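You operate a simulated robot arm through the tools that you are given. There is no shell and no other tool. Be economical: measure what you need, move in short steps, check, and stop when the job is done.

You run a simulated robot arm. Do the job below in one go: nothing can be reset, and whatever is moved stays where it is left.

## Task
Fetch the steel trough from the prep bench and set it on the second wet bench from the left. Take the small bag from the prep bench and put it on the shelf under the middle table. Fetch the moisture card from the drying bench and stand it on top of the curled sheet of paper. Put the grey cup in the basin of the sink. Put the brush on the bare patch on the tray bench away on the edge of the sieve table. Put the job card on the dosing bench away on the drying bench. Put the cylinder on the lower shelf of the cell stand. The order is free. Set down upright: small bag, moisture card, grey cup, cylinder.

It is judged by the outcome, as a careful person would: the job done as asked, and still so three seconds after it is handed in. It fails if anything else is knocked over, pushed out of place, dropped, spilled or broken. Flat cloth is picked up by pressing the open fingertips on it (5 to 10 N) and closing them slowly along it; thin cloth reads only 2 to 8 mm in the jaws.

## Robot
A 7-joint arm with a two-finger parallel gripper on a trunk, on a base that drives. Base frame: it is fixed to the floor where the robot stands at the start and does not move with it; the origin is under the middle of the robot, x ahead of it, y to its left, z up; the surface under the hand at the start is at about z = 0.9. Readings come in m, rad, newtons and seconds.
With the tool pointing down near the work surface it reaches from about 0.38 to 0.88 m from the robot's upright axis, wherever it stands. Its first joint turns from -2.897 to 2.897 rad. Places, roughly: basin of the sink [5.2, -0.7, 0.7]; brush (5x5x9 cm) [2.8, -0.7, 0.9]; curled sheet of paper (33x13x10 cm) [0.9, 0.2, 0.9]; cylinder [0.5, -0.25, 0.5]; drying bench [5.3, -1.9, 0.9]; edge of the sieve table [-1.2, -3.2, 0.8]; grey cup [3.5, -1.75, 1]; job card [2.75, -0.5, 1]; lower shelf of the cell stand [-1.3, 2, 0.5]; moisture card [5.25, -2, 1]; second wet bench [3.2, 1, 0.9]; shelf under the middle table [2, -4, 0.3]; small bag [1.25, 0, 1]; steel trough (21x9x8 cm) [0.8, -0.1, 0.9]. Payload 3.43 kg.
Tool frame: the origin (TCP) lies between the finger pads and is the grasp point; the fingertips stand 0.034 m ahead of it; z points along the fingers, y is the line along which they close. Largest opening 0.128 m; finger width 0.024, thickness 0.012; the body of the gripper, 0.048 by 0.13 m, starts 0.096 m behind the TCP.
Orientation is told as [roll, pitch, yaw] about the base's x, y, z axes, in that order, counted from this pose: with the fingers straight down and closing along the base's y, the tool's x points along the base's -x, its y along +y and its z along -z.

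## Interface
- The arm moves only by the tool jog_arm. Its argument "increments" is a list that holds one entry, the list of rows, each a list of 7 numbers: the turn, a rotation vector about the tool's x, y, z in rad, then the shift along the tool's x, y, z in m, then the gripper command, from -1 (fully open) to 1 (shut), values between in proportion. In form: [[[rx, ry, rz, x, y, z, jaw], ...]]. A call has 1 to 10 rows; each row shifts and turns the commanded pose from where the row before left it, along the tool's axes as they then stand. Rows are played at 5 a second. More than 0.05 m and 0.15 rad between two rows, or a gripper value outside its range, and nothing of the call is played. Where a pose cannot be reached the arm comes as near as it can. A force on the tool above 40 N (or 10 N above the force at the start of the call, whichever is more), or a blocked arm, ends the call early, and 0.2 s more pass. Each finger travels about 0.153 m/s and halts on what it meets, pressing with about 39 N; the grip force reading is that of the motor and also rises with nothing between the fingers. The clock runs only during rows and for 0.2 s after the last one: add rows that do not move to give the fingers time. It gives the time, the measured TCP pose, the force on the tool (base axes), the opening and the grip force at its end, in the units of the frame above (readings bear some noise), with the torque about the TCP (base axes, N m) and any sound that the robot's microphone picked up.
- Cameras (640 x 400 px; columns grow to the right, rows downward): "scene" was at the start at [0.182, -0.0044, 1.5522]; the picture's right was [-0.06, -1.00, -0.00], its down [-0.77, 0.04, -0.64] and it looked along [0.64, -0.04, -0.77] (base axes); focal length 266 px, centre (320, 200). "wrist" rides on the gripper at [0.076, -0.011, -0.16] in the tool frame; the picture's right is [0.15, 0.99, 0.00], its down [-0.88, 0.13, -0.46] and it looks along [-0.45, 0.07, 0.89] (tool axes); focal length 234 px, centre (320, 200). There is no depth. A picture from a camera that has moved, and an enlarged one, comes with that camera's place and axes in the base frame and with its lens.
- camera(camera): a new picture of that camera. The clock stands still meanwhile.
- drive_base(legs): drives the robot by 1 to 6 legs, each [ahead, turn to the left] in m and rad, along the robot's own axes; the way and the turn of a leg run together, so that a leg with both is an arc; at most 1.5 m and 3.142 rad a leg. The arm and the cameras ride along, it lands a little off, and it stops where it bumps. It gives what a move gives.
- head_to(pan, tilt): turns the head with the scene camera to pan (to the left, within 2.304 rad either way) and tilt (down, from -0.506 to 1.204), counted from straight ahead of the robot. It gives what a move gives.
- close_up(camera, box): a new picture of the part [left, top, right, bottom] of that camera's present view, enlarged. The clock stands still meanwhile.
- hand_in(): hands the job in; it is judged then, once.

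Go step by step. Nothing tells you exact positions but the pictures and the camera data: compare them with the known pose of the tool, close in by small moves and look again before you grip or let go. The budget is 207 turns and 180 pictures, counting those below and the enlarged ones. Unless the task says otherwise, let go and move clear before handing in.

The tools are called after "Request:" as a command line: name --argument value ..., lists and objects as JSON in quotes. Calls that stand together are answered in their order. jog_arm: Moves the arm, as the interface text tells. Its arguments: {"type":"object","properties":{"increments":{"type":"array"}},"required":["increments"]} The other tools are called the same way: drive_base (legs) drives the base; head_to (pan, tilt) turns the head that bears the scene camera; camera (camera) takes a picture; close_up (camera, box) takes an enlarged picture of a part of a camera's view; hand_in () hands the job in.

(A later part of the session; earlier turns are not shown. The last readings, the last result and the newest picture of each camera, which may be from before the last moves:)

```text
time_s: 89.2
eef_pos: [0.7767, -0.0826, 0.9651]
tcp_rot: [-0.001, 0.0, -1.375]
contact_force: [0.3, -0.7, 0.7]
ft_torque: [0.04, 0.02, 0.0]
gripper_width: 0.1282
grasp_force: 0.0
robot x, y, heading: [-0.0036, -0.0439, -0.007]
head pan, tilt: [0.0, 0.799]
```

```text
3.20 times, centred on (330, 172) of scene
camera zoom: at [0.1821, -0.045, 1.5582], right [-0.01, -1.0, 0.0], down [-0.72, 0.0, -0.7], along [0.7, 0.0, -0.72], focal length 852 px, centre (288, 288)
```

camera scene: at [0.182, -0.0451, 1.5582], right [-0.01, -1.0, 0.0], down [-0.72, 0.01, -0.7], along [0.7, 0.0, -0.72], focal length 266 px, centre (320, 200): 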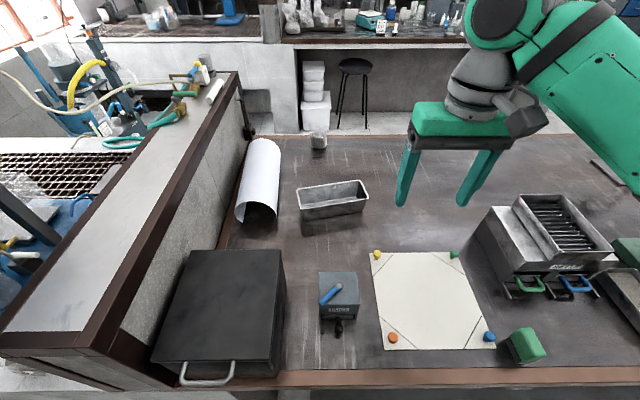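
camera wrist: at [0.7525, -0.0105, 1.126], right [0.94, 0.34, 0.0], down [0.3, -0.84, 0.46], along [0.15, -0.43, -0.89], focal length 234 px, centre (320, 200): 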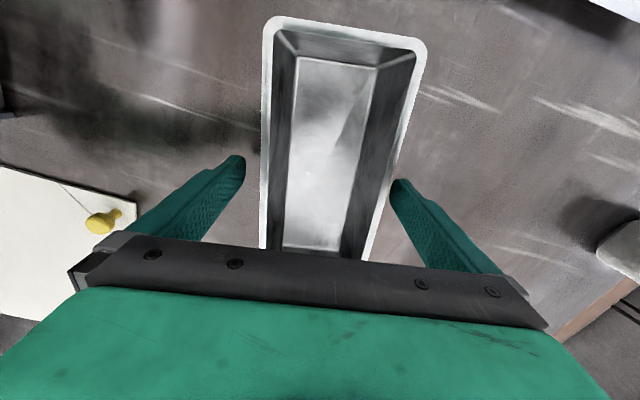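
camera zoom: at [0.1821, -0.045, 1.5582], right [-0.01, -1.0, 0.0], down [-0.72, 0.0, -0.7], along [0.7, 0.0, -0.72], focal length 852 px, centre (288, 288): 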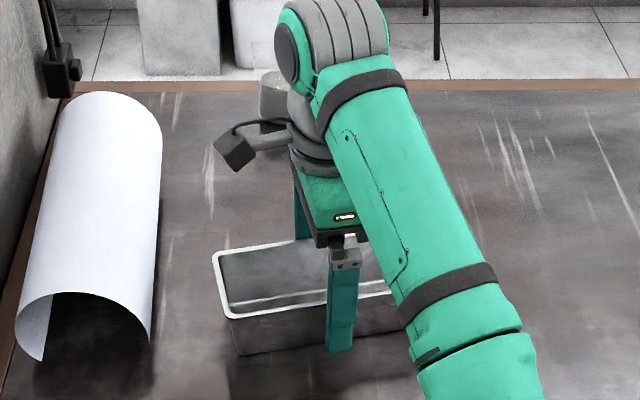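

Fingers straddle the trough at mid-length. Close and lift a little.

Request:
jog_arm --increments '[[[0, 0, 0, 0, 0, 0, -0.6], [0, 0, 0, 0, 0, 0, -0.4], [0, 0, 0, 0, 0, 0, 0], [0, 0, 0, 0, 0, 0, 0.5], [0, 0, 0, 0, 0, 0, 0.5], [0, 0, 0, 0, 0, -0.03, 0.5], [0, 0, 0, 0, 0, -0.03, 0.5], [0, 0, 0, 0, 0, 0, 0.5]]]'

Request:
camera --camera "wrist"

```text
time_s: 91.0
eef_pos: [0.7768, -0.0827, 1.0254]
tcp_rot: [-0.001, 0.0, -1.375]
contact_force: [0.1, -0.1, -0.1]
ft_torque: [0.0, -0.02, -0.02]
gripper_width: 0.0319
grasp_force: 0.0
robot x, y, heading: [0.0007, -0.0426, -0.005]
head pan, tilt: [0.0, 0.799]
```

```text
143 pictures are left
camera wrist: at [0.7516, -0.0107, 1.1853], right [0.94, 0.34, 0.0], down [0.3, -0.84, 0.46], along [0.15, -0.43, -0.89], focal length 234 px, centre (320, 200)
```

wrist: 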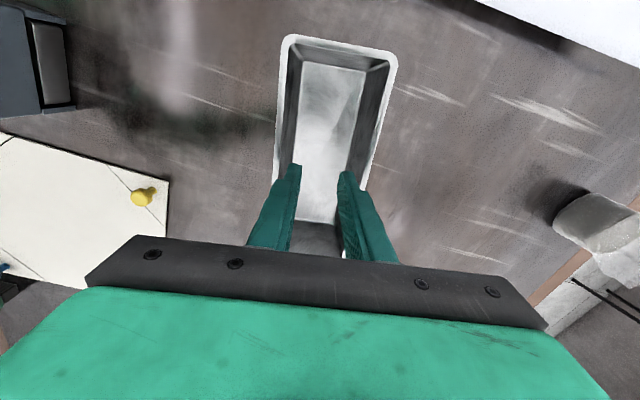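

The fingers slid up the tapered sides; the trough stays in place. I look closely at the wall slope to plan gripping one long wall instead.

Request:
jog_arm --increments '[[[0, 0, 0, 0, 0, -0.05, -0.5], [0, 0, 0, 0, 0, -0.02, -1]]]'

Request:
close_up --camera "wrist" --box '[240, 20, 440, 240]'

Request:
close_up --camera "scene" --box '[280, 160, 380, 240]'

```text
time_s: 91.6
eef_pos: [0.7756, -0.0823, 1.0945]
tcp_rot: [-0.003, 0.002, -1.375]
contact_force: [-0.9, 0.4, -0.4]
ft_torque: [-0.02, 0.03, -0.01]
gripper_width: 0.1279
grasp_force: 0.1
robot x, y, heading: [-0.0021, -0.0442, -0.005]
head pan, tilt: [0.0, 0.799]
```

```text
1.82 times, centred on (340, 130) of wrist
camera zoom: at [0.7522, -0.0106, 1.255], right [0.94, 0.34, 0.0], down [0.3, -0.84, 0.45], along [0.15, -0.43, -0.89], focal length 426 px, centre (284, 327)
```

zoom: 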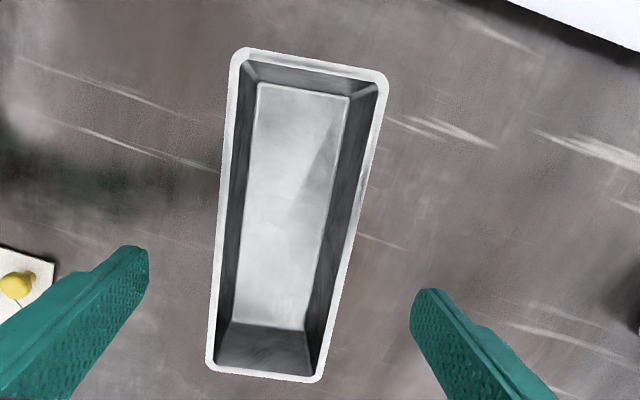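

```text
5.00 times, centred on (330, 200) of scene
camera zoom: at [0.1822, -0.045, 1.5582], right [-0.01, -1.0, 0.0], down [-0.72, 0.0, -0.7], along [0.7, 0.0, -0.72], focal length 1332 px, centre (270, 200)
```

zoom: 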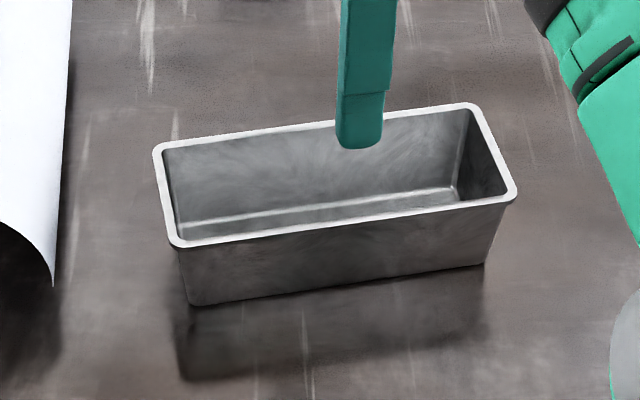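

The walls slope ~9°. I tilt the tool 0.16 rad to match the near long wall and line up one finger inside, one outside.

Request:
jog_arm --increments '[[[-0.08, 0, 0, 0, 0, 0, 0.22], [-0.08, 0, 0, 0, 0, 0, 0.22], [0, 0, 0, 0, -0.03, 0, 0.22], [0, 0, 0, 0, -0.03, 0, 0.22], [0, 0, 0, 0, 0, 0.032, 0.22], [0, 0, 0, 0, 0, 0, 0.22]]]'

Request:
camera --camera "wrist"

Request:
close_up --camera "scene" --box '[260, 120, 400, 230]'

```text
time_s: 93.0
eef_pos: [0.7237, -0.093, 1.0538]
tcp_rot: [0.159, -0.001, -1.375]
contact_force: [-0.2, -0.7, -0.2]
ft_torque: [0.04, -0.03, 0.01]
gripper_width: 0.0502
grasp_force: 0.0
robot x, y, heading: [-0.0047, -0.0449, -0.01]
head pan, tilt: [0.0, 0.799]
```

```text
140 pictures are left
camera wrist: at [0.6741, -0.0256, 1.2104], right [0.93, 0.33, 0.16], down [0.23, -0.85, 0.47], along [0.29, -0.4, -0.87], focal length 234 px, centre (320, 200)
```

wrist: 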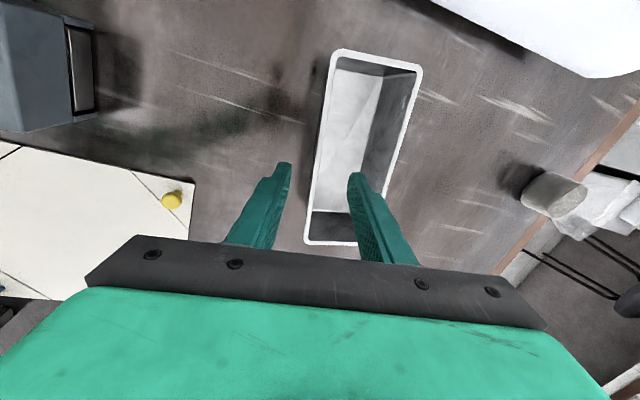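

```text
3.64 times, centred on (330, 175) of scene
camera zoom: at [0.182, -0.045, 1.5583], right [-0.01, -1.0, 0.0], down [-0.72, 0.0, -0.7], along [0.7, 0.0, -0.72], focal length 969 px, centre (284, 291)
```

zoom: 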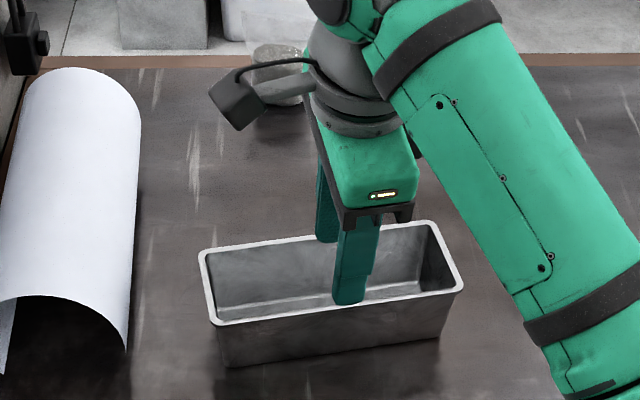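

The wall lies between the fingers. Descend along the tool axis, then close.

Request:
jog_arm --increments '[[[0, 0, 0, 0, 0, 0.04, 0.22], [0, 0, 0, 0, 0, 0.03, 0.22], [0, 0, 0, 0, 0, 0.03, 0.22], [0, 0, 0, 0, 0, 0, 0.22]]]'

Request:
jog_arm --increments '[[[0, 0, 0, 0, 0, 0, 0.4], [0, 0, 0, 0, 0, 0, 0.6], [0, 0, 0, 0, 0, 0, 0.8], [0, 0, 0, 0, 0, 0, 1], [0, 0, 0, 0, 0, 0, 1]]]'

Request:
camera --camera "wrist"

```text
time_s: 94.0
eef_pos: [0.739, -0.0903, 0.9546]
tcp_rot: [0.158, 0.002, -1.376]
contact_force: [-0.5, -0.2, 0.1]
ft_torque: [0.01, 0.04, 0.0]
gripper_width: 0.0499
grasp_force: 0.0
robot x, y, heading: [-0.0034, -0.0447, -0.008]
head pan, tilt: [0.0, 0.799]
```

```text
time_s: 95.2
eef_pos: [0.7398, -0.0895, 0.9543]
tcp_rot: [0.158, -0.001, -1.375]
contact_force: [0.4, 0.2, 0.2]
ft_torque: [-0.02, 0.09, 0.0]
gripper_width: 0.0025
grasp_force: 37.7
robot x, y, heading: [-0.0015, -0.0424, -0.012]
head pan, tilt: [0.0, 0.799]
```

```text
138 pictures are left
camera wrist: at [0.6901, -0.0228, 1.1112], right [0.93, 0.33, 0.16], down [0.23, -0.85, 0.47], along [0.29, -0.4, -0.87], focal length 234 px, centre (320, 200)
```

wrist: 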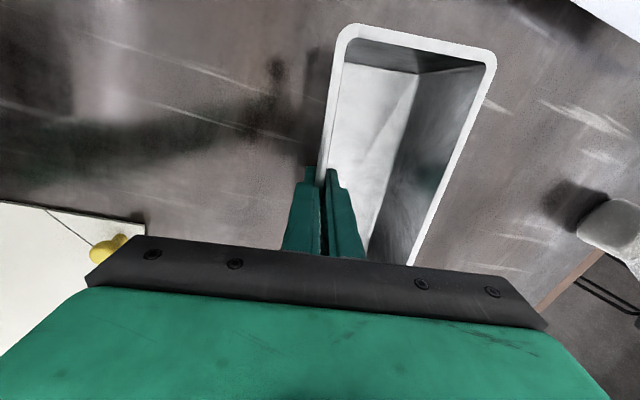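

Gripped the wall (2.5 mm). Lift.

Request:
jog_arm --increments '[[[0, 0, 0, 0, 0.0032, -0.02, 1], [0, 0, 0, 0, 0.0064, -0.04, 1], [0, 0, 0, 0, 0.0078, -0.048, 1], [0, 0, 0, 0, 0.0078, -0.048, 1], [0, 0, 0, 0, 0, 0, 1]]]'

Request:
camera --camera "wrist"

Request:
camera --camera "scene"

```text
time_s: 96.4
eef_pos: [0.7397, -0.0902, 1.115]
tcp_rot: [0.159, -0.001, -1.375]
contact_force: [0.0, -0.9, -3.7]
ft_torque: [-0.03, 0.12, 0.0]
gripper_width: 0.0029
grasp_force: 37.5
robot x, y, heading: [-0.0024, -0.0463, -0.014]
head pan, tilt: [0.0, 0.799]
```

```text
137 pictures are left
camera wrist: at [0.6909, -0.0229, 1.2705], right [0.93, 0.33, 0.16], down [0.23, -0.85, 0.47], along [0.29, -0.4, -0.87], focal length 234 px, centre (320, 200)
```

wrist: 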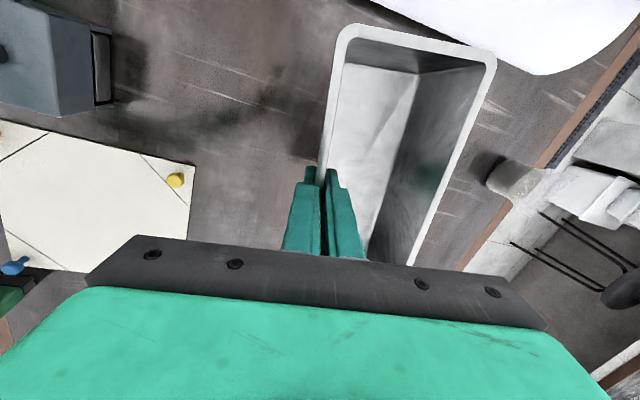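

```text
136 pictures are left
camera scene: at [0.1822, -0.045, 1.5582], right [-0.01, -1.0, 0.0], down [-0.72, 0.0, -0.7], along [0.7, 0.0, -0.72], focal length 266 px, centre (320, 200)
```

scene: 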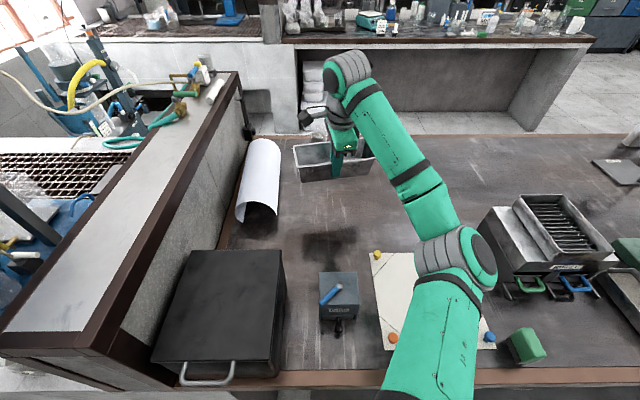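

Trough held firmly. Retract and raise, back off, and look right to find the way around.

Request:
jog_arm --increments '[[[0, 0, 0, 0, 0.0078, -0.048, 1], [0, 0, 0, 0, 0.0078, -0.048, 1], [0, 0, 0, 0, 0.0078, -0.048, 1], [0, 0, 0, 0.0087, -0.0435, -0.007, 1], [0, 0, 0, 0.0087, -0.0435, -0.007, 1], [0, 0, 0, 0.0087, -0.0435, -0.007, 1], [0, 0, 0, 0.0087, -0.0435, -0.007, 1], [0, 0, 0, 0.0087, -0.0435, -0.007, 1], [0, 0, 0, 0.0087, -0.0435, -0.007, 1]]]'

Request:
drive_base --legs '[[-0.4, 0], [0, -1.57]]'

Request:
head_to --pan 0.5 --tilt 0.35

Request:
camera --camera "scene"

Request:
head_to --pan -0.5 --tilt 0.35

Request:
camera --camera "scene"

```text
time_s: 98.4
eef_pos: [0.4698, -0.0911, 1.2591]
tcp_rot: [0.158, -0.001, -1.375]
contact_force: [0.6, -0.1, -3.6]
ft_torque: [-0.03, 0.15, -0.01]
gripper_width: 0.0023
grasp_force: 37.4
robot x, y, heading: [-0.0055, -0.0448, -0.009]
head pan, tilt: [0.0, 0.799]
```

```text
time_s: 105.2
eef_pos: [-0.4359, -0.5161, 1.2595]
tcp_rot: [0.159, 0.001, -2.93]
contact_force: [-0.2, 0.3, -2.7]
ft_torque: [0.12, 0.05, 0.03]
gripper_width: 0.0025
grasp_force: 37.5
robot x, y, heading: [-0.3945, -0.0427, -1.56]
head pan, tilt: [0.0, 0.799]
```

```text
time_s: 106.1
eef_pos: [-0.4362, -0.5158, 1.2587]
tcp_rot: [0.16, -0.001, -2.929]
contact_force: [0.1, -0.7, -2.4]
ft_torque: [0.14, 0.02, 0.02]
gripper_width: 0.0028
grasp_force: 37.6
robot x, y, heading: [-0.3949, -0.0416, -1.562]
head pan, tilt: [0.499, 0.351]
```

```text
135 pictures are left
camera scene: at [-0.351, -0.2285, 1.5978], right [-0.87, -0.49, 0.0], down [-0.17, 0.3, -0.94], along [0.46, -0.82, -0.34], focal length 266 px, centre (320, 200)
```

scene: 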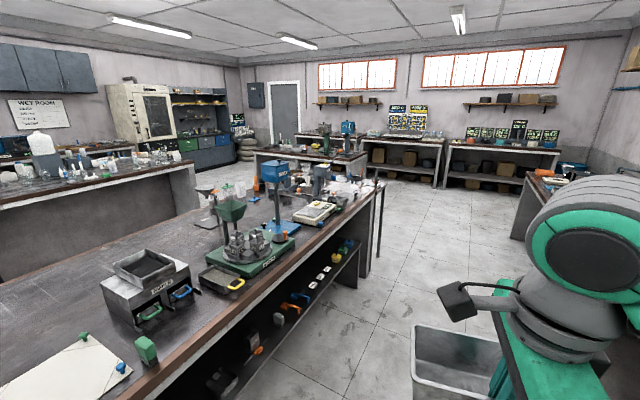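

```text
time_s: 107.4
eef_pos: [-0.4366, -0.5169, 1.2602]
tcp_rot: [0.159, 0.0, -2.928]
contact_force: [-0.6, -0.1, -3.4]
ft_torque: [0.14, -0.01, -0.02]
gripper_width: 0.0028
grasp_force: 37.2
robot x, y, heading: [-0.3976, -0.0419, -1.562]
head pan, tilt: [-0.499, 0.351]
```

```text
134 pictures are left
camera scene: at [-0.44, -0.2294, 1.5979], right [-0.88, 0.47, 0.0], down [0.16, 0.3, -0.94], along [-0.44, -0.83, -0.34], focal length 266 px, centre (320, 200)
```

scene: 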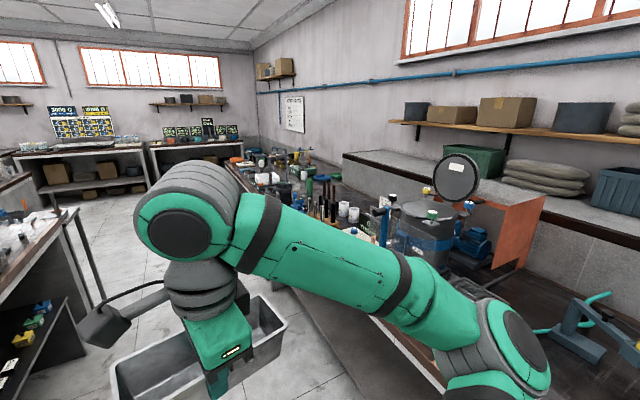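

Those pictures give me the map: aisle along x≈-0.35, prep island ends near y≈-2.8, middle table beyond. I drive down the aisle and look again.

Request:
drive_base --legs '[[1.2, 0], [1.2, 0]]'

Request:
head_to --pan 0.9 --tilt 0.4

Request:
camera --camera "scene"

```text
time_s: 119.1
eef_pos: [-0.356, -2.914, 1.259]
tcp_rot: [0.158, 0.001, -2.901]
contact_force: [-0.1, -0.3, -2.7]
ft_torque: [0.08, 0.01, -0.03]
gripper_width: 0.0027
grasp_force: 37.3
robot x, y, heading: [-0.3292, -2.4383, -1.529]
head pan, tilt: [-0.499, 0.351]
```

```text
time_s: 120.7
eef_pos: [-0.3555, -2.9129, 1.259]
tcp_rot: [0.158, 0.0, -2.903]
contact_force: [-0.6, -0.2, -2.2]
ft_torque: [0.11, 0.0, -0.02]
gripper_width: 0.0025
grasp_force: 37.6
robot x, y, heading: [-0.3348, -2.4366, -1.537]
head pan, tilt: [0.901, 0.4]
```

```text
133 pictures are left
camera scene: at [-0.2507, -2.5977, 1.5934], right [-0.59, -0.81, 0.0], down [-0.31, 0.23, -0.92], along [0.74, -0.55, -0.39], focal length 266 px, centre (320, 200)
```

scene: 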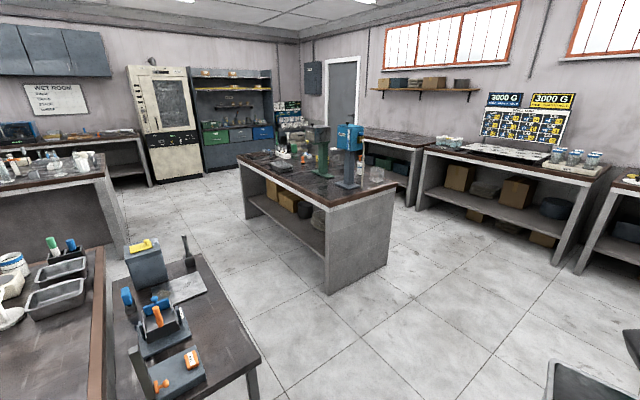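

The middle table island stands at x 1.1–2.8, y −3.7…−4.45 with an open shelf facing +y. I drive through the cross aisle and up the aisle between prep and wet benches.

Request:
drive_base --legs '[[0.8, 0], [0, 1.53], [1.15, 0], [1.15, 0], [0, 1.57]]'

Request:
head_to --pan 0 --tilt 0.45

Request:
camera --camera "scene"

```text
time_s: 142.8
eef_pos: [2.363, -2.8902, 1.258]
tcp_rot: [0.159, -0.001, -0.508]
contact_force: [-1.0, -0.4, -3.0]
ft_torque: [-0.07, 0.07, 0.01]
gripper_width: 0.0026
grasp_force: 37.4
robot x, y, heading: [2.0215, -3.2216, 0.8]
head pan, tilt: [0.901, 0.4]
stopped in leg 5: the robot was blocked; the commanded pose is now the measured one
```

```text
time_s: 144.0
eef_pos: [2.362, -2.8908, 1.2584]
tcp_rot: [0.16, 0.001, -0.507]
contact_force: [-0.3, 0.0, -2.3]
ft_torque: [-0.09, 0.06, 0.01]
gripper_width: 0.0026
grasp_force: 37.1
robot x, y, heading: [2.0217, -3.2206, 0.802]
head pan, tilt: [0.0, 0.45]
```

```text
132 pictures are left
camera scene: at [2.1587, -3.0797, 1.5887], right [0.72, -0.7, 0.0], down [-0.3, -0.31, -0.9], along [0.63, 0.65, -0.44], focal length 266 px, centre (320, 200)
```

scene: 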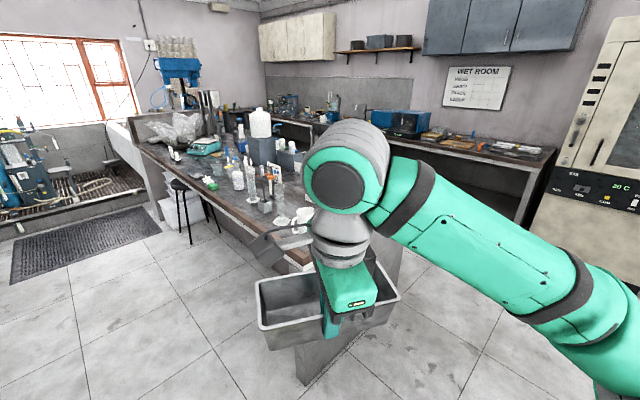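

The turn was blocked by something. I look around low to see what.

Request:
head_to --pan 0.9 --tilt 1.0

Request:
camera --camera "scene"

Request:
head_to --pan -1.9 --tilt 0.9

Request:
camera --camera "scene"

```text
time_s: 145.2
eef_pos: [2.3624, -2.8906, 1.2591]
tcp_rot: [0.159, 0.003, -0.508]
contact_force: [-0.4, 0.6, -2.7]
ft_torque: [-0.1, 0.06, -0.01]
gripper_width: 0.0027
grasp_force: 38.2
robot x, y, heading: [2.0219, -3.218, 0.801]
head pan, tilt: [0.901, 1.0]
```

```text
131 pictures are left
camera scene: at [2.0857, -3.0766, 1.5431], right [0.99, 0.13, 0.0], down [0.11, -0.83, -0.54], along [-0.07, 0.54, -0.84], focal length 266 px, centre (320, 200)
```

scene: 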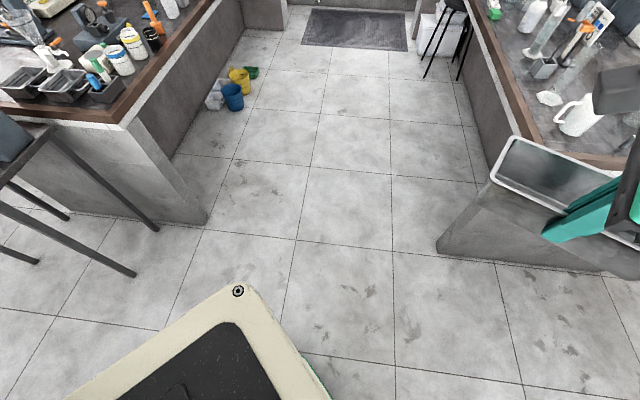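

```text
time_s: 147.7
eef_pos: [2.362, -2.8897, 1.2589]
tcp_rot: [0.161, 0.002, -0.508]
contact_force: [0.7, 0.0, -2.8]
ft_torque: [-0.09, 0.09, 0.01]
gripper_width: 0.0027
grasp_force: 37.6
robot x, y, heading: [2.023, -3.2212, 0.802]
head pan, tilt: [-1.901, 0.901]
```

```text
130 pictures are left
camera scene: at [2.1291, -3.213, 1.5503], right [-0.89, -0.45, 0.0], down [-0.36, 0.7, -0.62], along [0.28, -0.55, -0.78], focal length 266 px, centre (320, 200)
```

scene: 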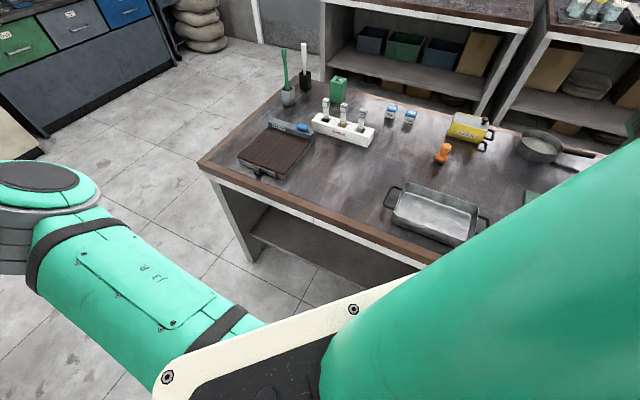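

The base's rear corner likely met the middle table. I turn back, reverse a bit and take the corner in an arc.

Request:
drive_base --legs '[[0, -0.8], [-0.55, 0], [0.8, 1.57]]'

Request:
head_to --pan 0 --tilt 0.6

Request:
camera --camera "scene"

```text
time_s: 157.6
eef_pos: [1.9707, -2.24, 1.2599]
tcp_rot: [0.158, -0.001, 0.281]
contact_force: [-0.1, -0.2, -2.0]
ft_torque: [-0.11, -0.05, 0.03]
gripper_width: 0.0026
grasp_force: 37.1
robot x, y, heading: [1.964, -2.7147, 1.588]
head pan, tilt: [-1.901, 0.901]
cut short: leg 3
```

```text
time_s: 159.5
eef_pos: [1.971, -2.2382, 1.2584]
tcp_rot: [0.16, 0.0, 0.282]
contact_force: [-1.0, -1.2, -1.5]
ft_torque: [-0.09, -0.02, 0.0]
gripper_width: 0.0026
grasp_force: 37.6
robot x, y, heading: [1.9661, -2.715, 1.583]
head pan, tilt: [0.0, 0.6]
```

```text
129 pictures are left
camera scene: at [1.965, -2.5221, 1.5751], right [1.0, 0.01, 0.0], down [0.01, -0.56, -0.83], along [-0.01, 0.82, -0.56], focal length 266 px, centre (320, 200)
```

scene: 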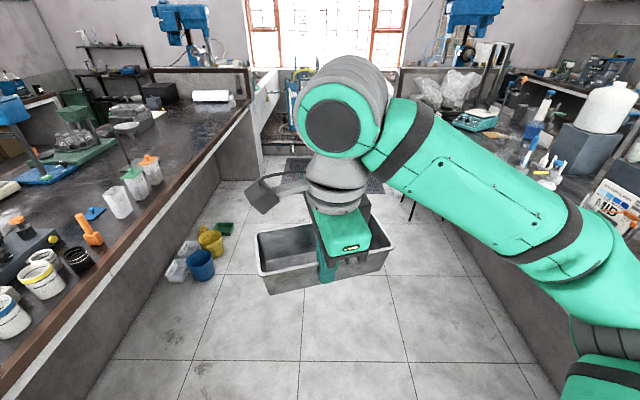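

The aisle ahead is clear. Drive on up to y≈-0.1 and look at the wet benches.

Request:
drive_base --legs '[[1.3, -0.01], [1.3, 0]]'

Request:
head_to --pan -0.3 --tilt 0.5

Request:
camera --camera "scene"

Request:
head_to --pan -1.3 --tilt 0.6

Request:
camera --camera "scene"

```text
time_s: 171.9
eef_pos: [1.9624, 0.3022, 1.2589]
tcp_rot: [0.158, 0.0, 0.284]
contact_force: [-0.1, -0.2, -2.9]
ft_torque: [-0.13, 0.01, -0.01]
gripper_width: 0.0027
grasp_force: 37.3
robot x, y, heading: [1.9574, -0.1723, 1.585]
head pan, tilt: [0.0, 0.6]
```

```text
time_s: 172.7
eef_pos: [1.9635, 0.3015, 1.2598]
tcp_rot: [0.158, 0.0, 0.282]
contact_force: [-0.3, 0.8, -2.9]
ft_torque: [-0.12, -0.04, 0.03]
gripper_width: 0.0029
grasp_force: 37.6
robot x, y, heading: [1.956, -0.1776, 1.575]
head pan, tilt: [-0.3, 0.499]
```

```text
128 pictures are left
camera scene: at [1.9843, 0.0183, 1.5842], right [0.96, -0.28, 0.0], down [-0.14, -0.46, -0.88], along [0.25, 0.84, -0.48], focal length 266 px, centre (320, 200)
```

scene: 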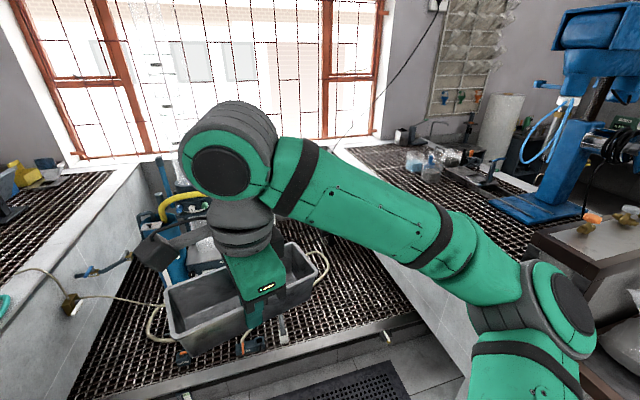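

```text
time_s: 174.0
eef_pos: [1.964, 0.3018, 1.2596]
tcp_rot: [0.159, 0.0, 0.284]
contact_force: [0.4, -0.1, -2.5]
ft_torque: [-0.08, -0.04, 0.01]
gripper_width: 0.0027
grasp_force: 37.2
robot x, y, heading: [1.9571, -0.1766, 1.581]
head pan, tilt: [-1.3, 0.6]
```

```text
127 pictures are left
camera scene: at [2.0433, -0.0442, 1.5751], right [0.28, -0.96, 0.0], down [-0.54, -0.16, -0.83], along [0.79, 0.23, -0.56], focal length 266 px, centre (320, 200)
```

scene: 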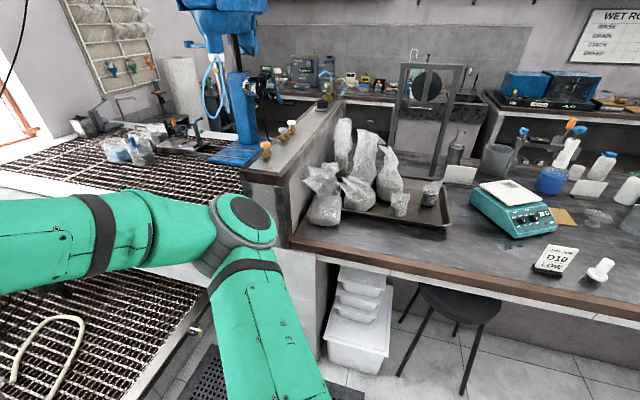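

The second wet bench is the grated bench on the right with the blue machine (starts x≈2.5, y≈0.45). I move up a little, turn towards it and look closer.

Request:
drive_base --legs '[[0.3, 0], [0, -0.9]]'

Request:
head_to --pan 0.2 --tilt 0.75

Request:
camera --camera "scene"

Request:
camera --camera "wrist"

```text
time_s: 178.7
eef_pos: [2.3334, 0.4157, 1.2617]
tcp_rot: [0.157, 0.002, -0.626]
contact_force: [3.5, 1.4, -3.5]
ft_torque: [-0.23, 0.36, 0.05]
gripper_width: 0.0025
grasp_force: 36.9
robot x, y, heading: [1.9586, 0.1237, 0.688]
head pan, tilt: [-1.3, 0.6]
```

```text
time_s: 180.2
eef_pos: [2.3358, 0.42, 1.2573]
tcp_rot: [0.156, 0.002, -0.624]
contact_force: [-0.1, 0.0, -3.3]
ft_torque: [-0.12, 0.15, -0.01]
gripper_width: 0.0026
grasp_force: 37.1
robot x, y, heading: [1.9531, 0.1224, 0.69]
head pan, tilt: [0.201, 0.75]
```

```text
126 pictures are left
camera scene: at [2.0807, 0.2502, 1.5665], right [0.78, -0.63, 0.0], down [-0.42, -0.53, -0.74], along [0.46, 0.57, -0.68], focal length 266 px, centre (320, 200)
```

scene: 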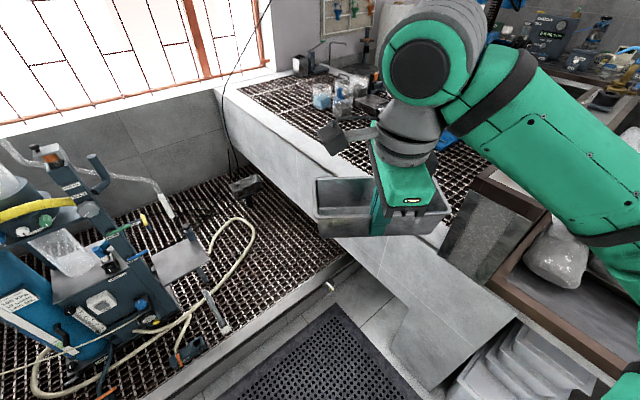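

```text
125 pictures are left
camera wrist: at [2.255, 0.4345, 1.4136], right [0.45, 0.88, 0.15], down [0.75, -0.47, 0.47], along [0.48, -0.1, -0.87], focal length 234 px, centre (320, 200)
```

wrist: 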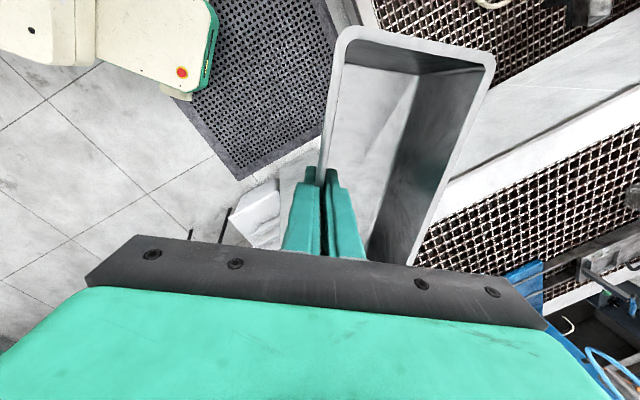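

The grating starts at x≈2.82 with free space near (2.92, 0.8). I drive 0.3 m closer and turn the trough parallel to the rim.

Request:
drive_base --legs '[[0.3, 0]]'

Request:
jog_arm --increments '[[[0, 0, 0, 0, 0, 0, 1]]]'

Request:
camera --camera "wrist"

```text
time_s: 182.3
eef_pos: [2.5671, 0.6102, 1.2557]
tcp_rot: [0.156, 0.002, -0.628]
contact_force: [0.2, 0.3, -3.7]
ft_torque: [-0.11, 0.08, -0.04]
gripper_width: 0.0028
grasp_force: 37.6
robot x, y, heading: [2.1806, 0.3135, 0.696]
head pan, tilt: [0.201, 0.75]
```

```text
time_s: 182.7
eef_pos: [2.5657, 0.6109, 1.2545]
tcp_rot: [0.154, 0.002, -0.628]
contact_force: [0.2, 1.1, -3.2]
ft_torque: [-0.07, 0.08, 0.02]
gripper_width: 0.0025
grasp_force: 37.3
robot x, y, heading: [2.1802, 0.3165, 0.693]
head pan, tilt: [0.201, 0.75]
```

```text
124 pictures are left
camera wrist: at [2.4857, 0.6249, 1.4114], right [0.45, 0.88, 0.15], down [0.75, -0.47, 0.47], along [0.48, -0.1, -0.87], focal length 234 px, centre (320, 200)
```

wrist: 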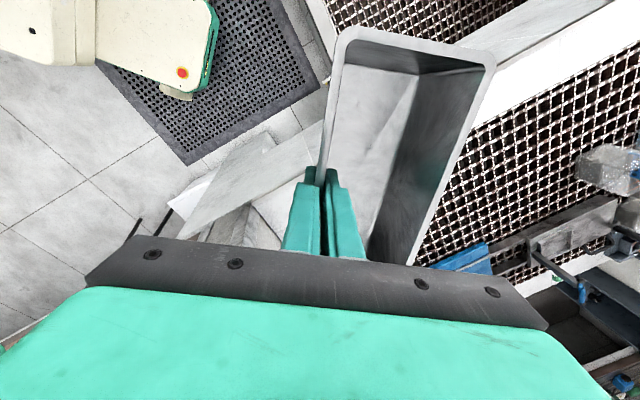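

Request:
jog_arm --increments '[[[0, -0.0209, 0.1297, 0, 0, 0, 1], [0, -0.0209, 0.1297, 0, 0, 0, 1], [0, -0.0209, 0.1297, 0, 0, 0, 1], [0, -0.0209, 0.1297, 0, 0, 0, 1], [0, -0.0209, 0.1297, 0, 0, 0, 1], [0, -0.0209, 0.1297, 0, 0, 0, 1], [0, -0.0209, 0.1297, 0, 0, 0, 1]]]'

Request:
jog_arm --increments '[[[0, 0, 0, 0.02525, 0.0381, 0.0061, 1], [0, 0, 0, 0.02525, 0.0381, 0.0061, 1], [0, 0, 0, 0.02525, 0.0381, 0.0061, 1], [0, 0, 0, 0.02525, 0.0381, 0.0061, 1], [0, 0, 0, 0.02525, 0.0381, 0.0061, 1], [0, 0, 0, 0.02525, 0.0381, 0.0061, 1], [0, 0, 0, 0.02525, 0.0381, 0.0061, 1], [0, 0, 0, 0.02525, 0.0381, 0.0061, 1]]]'

Request:
camera --camera "wrist"

Request:
camera --camera "scene"

```text
time_s: 184.3
eef_pos: [2.6466, 0.567, 1.2584]
tcp_rot: [0.111, 0.021, -1.523]
contact_force: [0.3, 0.1, -2.6]
ft_torque: [0.0, 0.1, 0.03]
gripper_width: 0.0027
grasp_force: 37.6
out of reach, approached as far as the arm can: row 6, 7
robot x, y, heading: [2.1864, 0.3175, 0.69]
head pan, tilt: [0.201, 0.75]
```

```text
time_s: 186.1
eef_pos: [2.9445, 0.7549, 1.2604]
tcp_rot: [0.154, -0.006, -1.553]
contact_force: [5.0, -7.9, -6.5]
ft_torque: [0.62, 0.53, 0.02]
gripper_width: 0.003
grasp_force: 37.2
out of reach, approached as far as the arm can: row 8
robot x, y, heading: [2.19, 0.3191, 0.687]
head pan, tilt: [0.201, 0.75]
```

```text
123 pictures are left
camera wrist: at [2.9085, 0.8307, 1.4164], right [0.98, 0.16, 0.15], down [0.08, -0.88, 0.48], along [0.21, -0.45, -0.87], focal length 234 px, centre (320, 200)
```

wrist: 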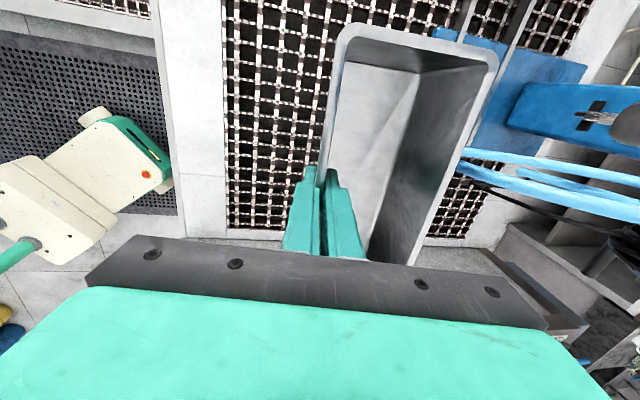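

```text
122 pictures are left
camera scene: at [2.3252, 0.4468, 1.5651], right [0.78, -0.63, 0.0], down [-0.43, -0.53, -0.73], along [0.46, 0.57, -0.68], focal length 266 px, centre (320, 200)
```

scene: 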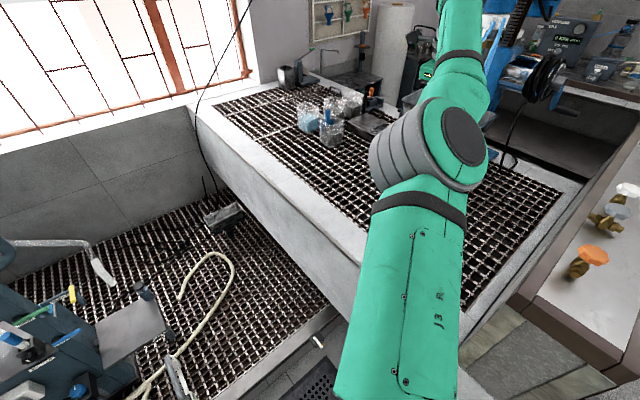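

The trough overshot towards the machine and feels a light contact; I pull back 8 cm from it.

Request:
jog_arm --increments '[[[0, 0, 0, 0, -0.04, -0.006, 1], [0, 0, 0, 0, -0.04, -0.006, 1], [0, 0, 0, 0, 0, 0, 1]]]'

Request:
camera --camera "wrist"

```text
time_s: 186.9
eef_pos: [2.9058, 0.7886, 1.2789]
tcp_rot: [0.153, -0.005, -1.546]
contact_force: [0.5, -0.4, -2.0]
ft_torque: [0.06, 0.16, -0.03]
gripper_width: 0.0027
grasp_force: 37.1
out of reach, approached as far as the arm can: row 1, 2
robot x, y, heading: [2.185, 0.3164, 0.691]
head pan, tilt: [0.201, 0.75]
```

```text
121 pictures are left
camera wrist: at [2.869, 0.8641, 1.4369], right [0.97, 0.17, 0.15], down [0.08, -0.88, 0.47], along [0.21, -0.45, -0.87], focal length 234 px, centre (320, 200)
```

wrist: 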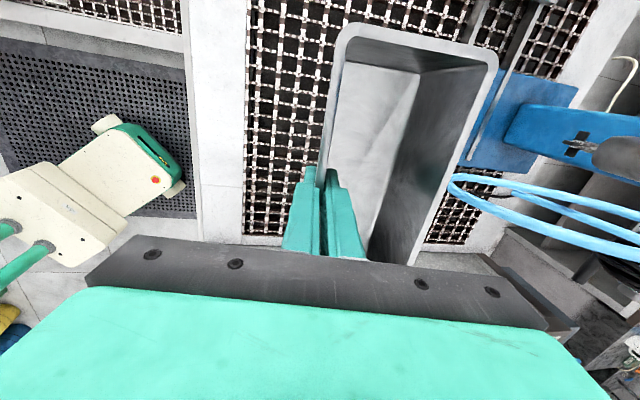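

Request:
jog_arm --increments '[[[0, 0, 0, 0, -0.04, -0.006, 1], [0, 0, 0, 0, 0, 0, 1], [0, 0, 0, 0, -0.0078, 0.048, 1], [0, 0, 0, 0, -0.0078, 0.048, 1], [0, 0, 0, 0, -0.0078, 0.048, 1], [0, 0, 0, 0, 0, 0, 1]]]'

Request:
camera --camera "wrist"

Request:
camera --camera "scene"

```text
time_s: 188.3
eef_pos: [2.9256, 0.8227, 1.1528]
tcp_rot: [0.154, -0.004, -1.544]
contact_force: [0.0, -0.4, -2.2]
ft_torque: [0.05, 0.08, 0.02]
gripper_width: 0.0027
grasp_force: 37.1
out of reach, approached as far as the arm can: row 1, 3, 4, 5
robot x, y, heading: [2.1855, 0.3169, 0.687]
head pan, tilt: [0.201, 0.75]
```

```text
120 pictures are left
camera wrist: at [2.8889, 0.898, 1.3109], right [0.97, 0.17, 0.15], down [0.08, -0.88, 0.47], along [0.21, -0.45, -0.87], focal length 234 px, centre (320, 200)
```

wrist: 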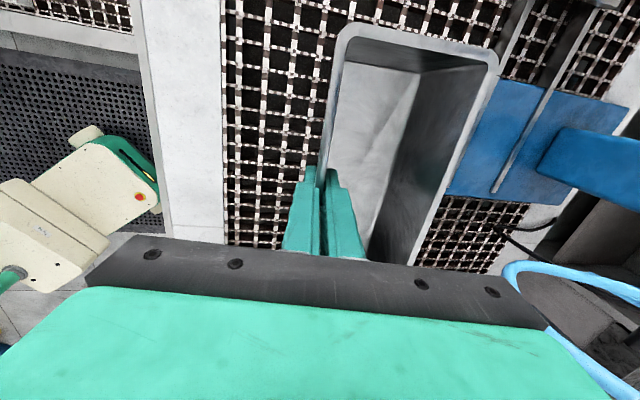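

```text
119 pictures are left
camera scene: at [2.3187, 0.447, 1.5652], right [0.78, -0.63, 0.0], down [-0.43, -0.53, -0.73], along [0.46, 0.57, -0.68], focal length 266 px, centre (320, 200)
```

scene: 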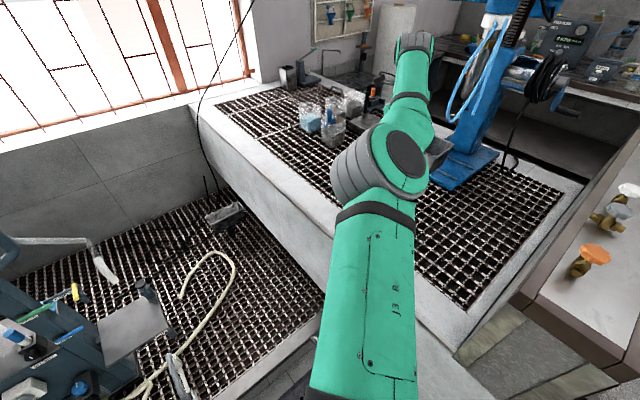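

The skew came from the wrist yaw limit, not distance. I rotate the trough back 0.4 rad to free the arm and read the pose.

Request:
jog_arm --increments '[[[0, 0.0209, -0.1297, 0, 0, 0, 1], [0, 0.0209, -0.1297, 0, 0, 0, 1], [0, 0.0209, -0.1297, 0, 0, 0, 1], [0, 0, 0, 0, 0, 0, 1]]]'

```text
time_s: 189.3
eef_pos: [2.9308, 0.8248, 1.1541]
tcp_rot: [0.151, 0.0, -1.15]
contact_force: [0.1, 0.3, -3.1]
ft_torque: [-0.01, 0.1, -0.01]
gripper_width: 0.0027
grasp_force: 37.5
out of reach, approached as far as the arm can: row 1, 3
robot x, y, heading: [2.1866, 0.3176, 0.692]
head pan, tilt: [0.201, 0.75]
```

Request:
jog_arm --increments '[[[0, 0, 0, -0.021, -0.026, -0.004, 1], [0, 0, 0, -0.021, -0.026, -0.004, 1], [0, 0, 0, 0, -0.0078, 0.048, 1], [0, 0, 0, 0, -0.0078, 0.048, 1], [0, 0, 0, 0, -0.0048, 0.03, 1], [0, 0, 0, 0, 0, 0, 1]]]'

Request:
camera --camera "wrist"

Request:
camera --camera "scene"

```text
time_s: 190.7
eef_pos: [2.9603, 0.8035, 1.0414]
tcp_rot: [0.153, -0.002, -1.151]
contact_force: [-0.3, 0.6, -2.5]
ft_torque: [-0.04, 0.12, -0.01]
gripper_width: 0.0026
grasp_force: 37.1
out of reach, approached as far as the arm can: row 1, 2, 3, 4
robot x, y, heading: [2.1823, 0.3187, 0.692]
head pan, tilt: [0.201, 0.75]
```

```text
118 pictures are left
camera wrist: at [2.9003, 0.8583, 1.1972], right [0.83, 0.53, 0.15], down [0.41, -0.78, 0.47], along [0.37, -0.33, -0.87], focal length 234 px, centre (320, 200)
```

wrist: 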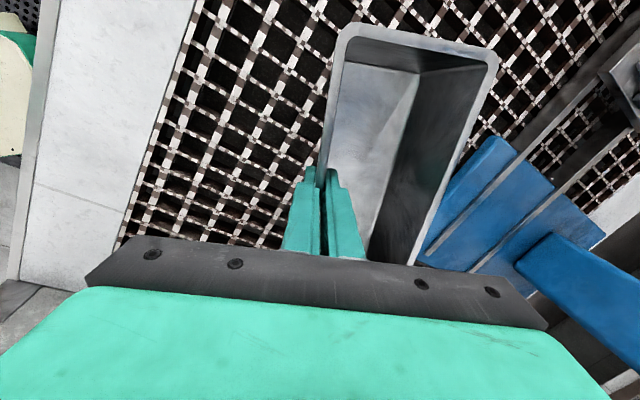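

```text
117 pictures are left
camera scene: at [2.3186, 0.4471, 1.5652], right [0.78, -0.63, 0.0], down [-0.43, -0.53, -0.73], along [0.46, 0.57, -0.68], focal length 266 px, centre (320, 200)
```

scene: 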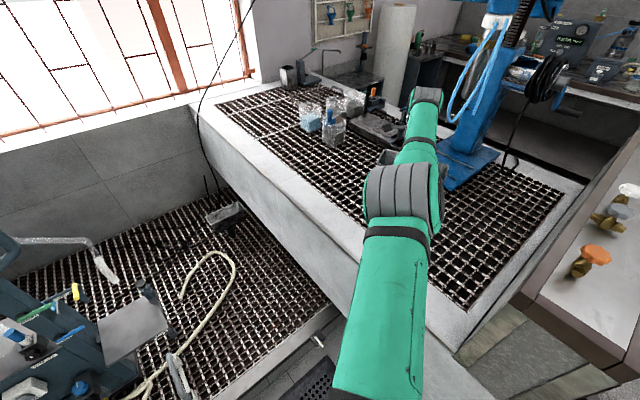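

Request:
jog_arm --increments '[[[0, 0, 0, -0.004, -0.0294, -0.0047, 1], [0, 0, 0, -0.004, -0.0294, -0.0047, 1], [0, 0, 0, 0, 0, 0, 1]]]'

```text
time_s: 191.5
eef_pos: [2.9619, 0.8043, 1.0408]
tcp_rot: [0.153, -0.002, -1.148]
contact_force: [0.0, 0.2, -1.7]
ft_torque: [-0.03, 0.11, 0.01]
gripper_width: 0.0028
grasp_force: 37.1
out of reach, approached as far as the arm can: row 1, 2
robot x, y, heading: [2.182, 0.314, 0.693]
head pan, tilt: [0.201, 0.75]
```

Request:
jog_arm --increments '[[[0, 0.0209, -0.1297, 0, 0, 0, 1], [0, 0.0209, -0.1297, 0, 0, 0, 1], [0, 0.0209, -0.1297, 0, 0, 0, 1], [0, 0, 0, 0, -0.02, -0.003, 1], [0, 0, 0, 0, 0, 0, 1]]]'

Request:
camera --camera "wrist"

```text
time_s: 192.7
eef_pos: [2.9623, 0.7995, 1.0403]
tcp_rot: [0.152, 0.001, -0.755]
contact_force: [-0.5, 0.4, -2.2]
ft_torque: [-0.07, 0.1, 0.0]
gripper_width: 0.0027
grasp_force: 37.7
out of reach, approached as far as the arm can: row 4
robot x, y, heading: [2.1847, 0.3138, 0.692]
head pan, tilt: [0.201, 0.75]
```

```text
116 pictures are left
camera wrist: at [2.8851, 0.826, 1.1973], right [0.56, 0.81, 0.15], down [0.68, -0.56, 0.47], along [0.46, -0.16, -0.87], focal length 234 px, centre (320, 200)
```

wrist: 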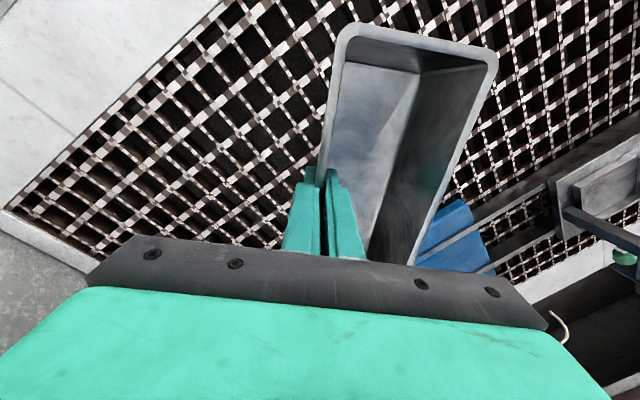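

Sideways is fine here: the grating under the trough is free. I lower straight down.

Request:
jog_arm --increments '[[[0, 0, 0, 0, -0.0048, 0.03, 1], [0, 0, 0, 0, -0.0048, 0.03, 1], [0, 0, 0, 0, 0, 0, 1]]]'

Request:
camera --camera "wrist"

```text
time_s: 193.5
eef_pos: [2.9635, 0.8001, 0.978]
tcp_rot: [0.151, 0.002, -0.757]
contact_force: [0.0, -0.9, -3.3]
ft_torque: [-0.09, 0.08, 0.02]
gripper_width: 0.0026
grasp_force: 37.2
robot x, y, heading: [2.1869, 0.3138, 0.691]
head pan, tilt: [0.201, 0.75]
```

```text
115 pictures are left
camera wrist: at [2.8865, 0.8256, 1.1358], right [0.56, 0.81, 0.15], down [0.68, -0.56, 0.47], along [0.46, -0.16, -0.87], focal length 234 px, centre (320, 200)
```

wrist: 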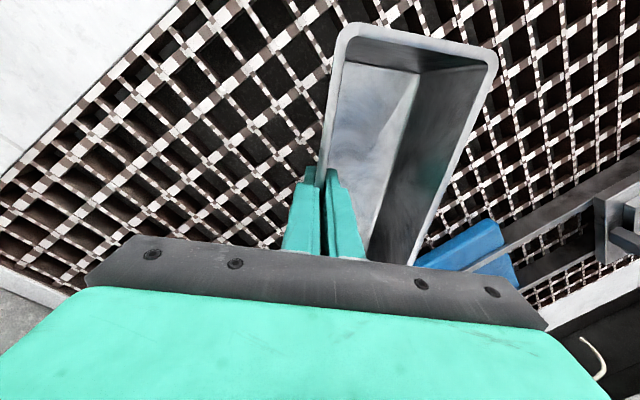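

Request:
jog_arm --increments '[[[0, 0, 0, 0, -0.0016, 0.01, 1], [0, 0, 0, 0, -0.0008, 0.005, 1], [0, 0, 0, 0, -0.0008, 0.005, 1], [0, 0, 0, 0, 0, 0, 1]]]'

Request:
jog_arm --increments '[[[0, 0, 0, 0, -0.0008, 0.005, 1], [0, 0, 0, 0, 0, 0, 1]]]'

```text
time_s: 194.5
eef_pos: [2.963, 0.8002, 0.9602]
tcp_rot: [0.152, 0.002, -0.758]
contact_force: [-0.3, 0.5, -2.6]
ft_torque: [-0.04, 0.06, -0.01]
gripper_width: 0.003
grasp_force: 38.0
robot x, y, heading: [2.1857, 0.3173, 0.692]
head pan, tilt: [0.201, 0.75]
```

```text
time_s: 195.1
eef_pos: [2.9626, 0.7995, 0.9552]
tcp_rot: [0.152, 0.002, -0.758]
contact_force: [0.8, 0.0, -2.2]
ft_torque: [-0.02, 0.11, 0.02]
gripper_width: 0.0026
grasp_force: 37.5
robot x, y, heading: [2.1852, 0.3142, 0.692]
head pan, tilt: [0.201, 0.75]
```

Request:
jog_arm --increments '[[[0, 0, 0, 0, -0.0008, 0.005, 1], [0, 0, 0, 0, -0.0008, 0.005, 1], [0, 0, 0, 0, 0, 0, 1]]]'

Request:
jog_arm --increments '[[[0, 0, 0, 0, -0.0008, 0.005, 1], [0, 0, 0, 0, 0, 0, 1]]]'

Request:
camera --camera "wrist"

```text
time_s: 195.9
eef_pos: [2.9631, 0.7992, 0.945]
tcp_rot: [0.154, -0.001, -0.757]
contact_force: [0.3, 0.0, -2.5]
ft_torque: [-0.04, 0.14, -0.03]
gripper_width: 0.003
grasp_force: 37.7
robot x, y, heading: [2.1857, 0.3146, 0.699]
head pan, tilt: [0.201, 0.75]
```

```text
time_s: 196.5
eef_pos: [2.962, 0.799, 0.9404]
tcp_rot: [0.156, 0.0, -0.756]
contact_force: [-0.3, 0.0, -2.9]
ft_torque: [-0.06, 0.09, -0.02]
gripper_width: 0.0027
grasp_force: 37.1
robot x, y, heading: [2.1847, 0.3142, 0.692]
head pan, tilt: [0.201, 0.75]
```

```text
114 pictures are left
camera wrist: at [2.885, 0.8255, 1.0972], right [0.57, 0.81, 0.15], down [0.68, -0.56, 0.47], along [0.47, -0.16, -0.87], focal length 234 px, centre (320, 200)
```

wrist: 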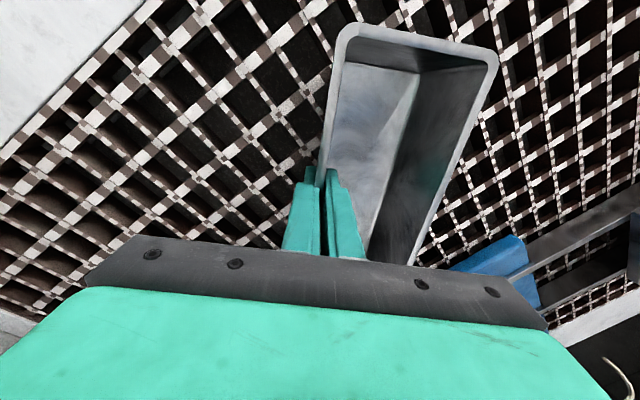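

Request:
jog_arm --increments '[[[0, 0, 0, 0, -0.0008, 0.005, 1], [0, 0, 0, 0, -0.0008, 0.005, 1], [0, 0, 0, 0, 0, 0, 1]]]'

Request:
jog_arm --increments '[[[0, 0, 0, 0, -0.0008, 0.005, 1], [0, 0, 0, 0, 0, 0, 1]]]'

Request:
jog_arm --increments '[[[0, 0, 0, 0, -0.0008, 0.005, 1], [0, 0, 0, 0, 0, 0, 1]]]'

```text
time_s: 197.3
eef_pos: [2.9618, 0.8004, 0.9335]
tcp_rot: [0.162, -0.001, -0.755]
contact_force: [10.3, -1.0, 30.8]
ft_torque: [0.44, -0.21, -0.01]
gripper_width: 0.0023
grasp_force: 37.4
robot x, y, heading: [2.1846, 0.3175, 0.692]
head pan, tilt: [0.201, 0.75]
```

```text
time_s: 197.9
eef_pos: [2.9626, 0.7992, 0.9268]
tcp_rot: [0.161, 0.002, -0.756]
contact_force: [1.8, 3.7, 31.7]
ft_torque: [0.09, -0.32, 0.04]
gripper_width: 0.0029
grasp_force: 37.8
robot x, y, heading: [2.1855, 0.3147, 0.696]
head pan, tilt: [0.201, 0.75]
```

```text
time_s: 198.5
eef_pos: [2.9622, 0.7998, 0.9221]
tcp_rot: [0.159, 0.001, -0.757]
contact_force: [-7.2, 1.4, 37.8]
ft_torque: [0.03, 0.2, 0.07]
gripper_width: 0.003
grasp_force: 37.5
robot x, y, heading: [2.1852, 0.317, 0.691]
head pan, tilt: [0.201, 0.75]
```

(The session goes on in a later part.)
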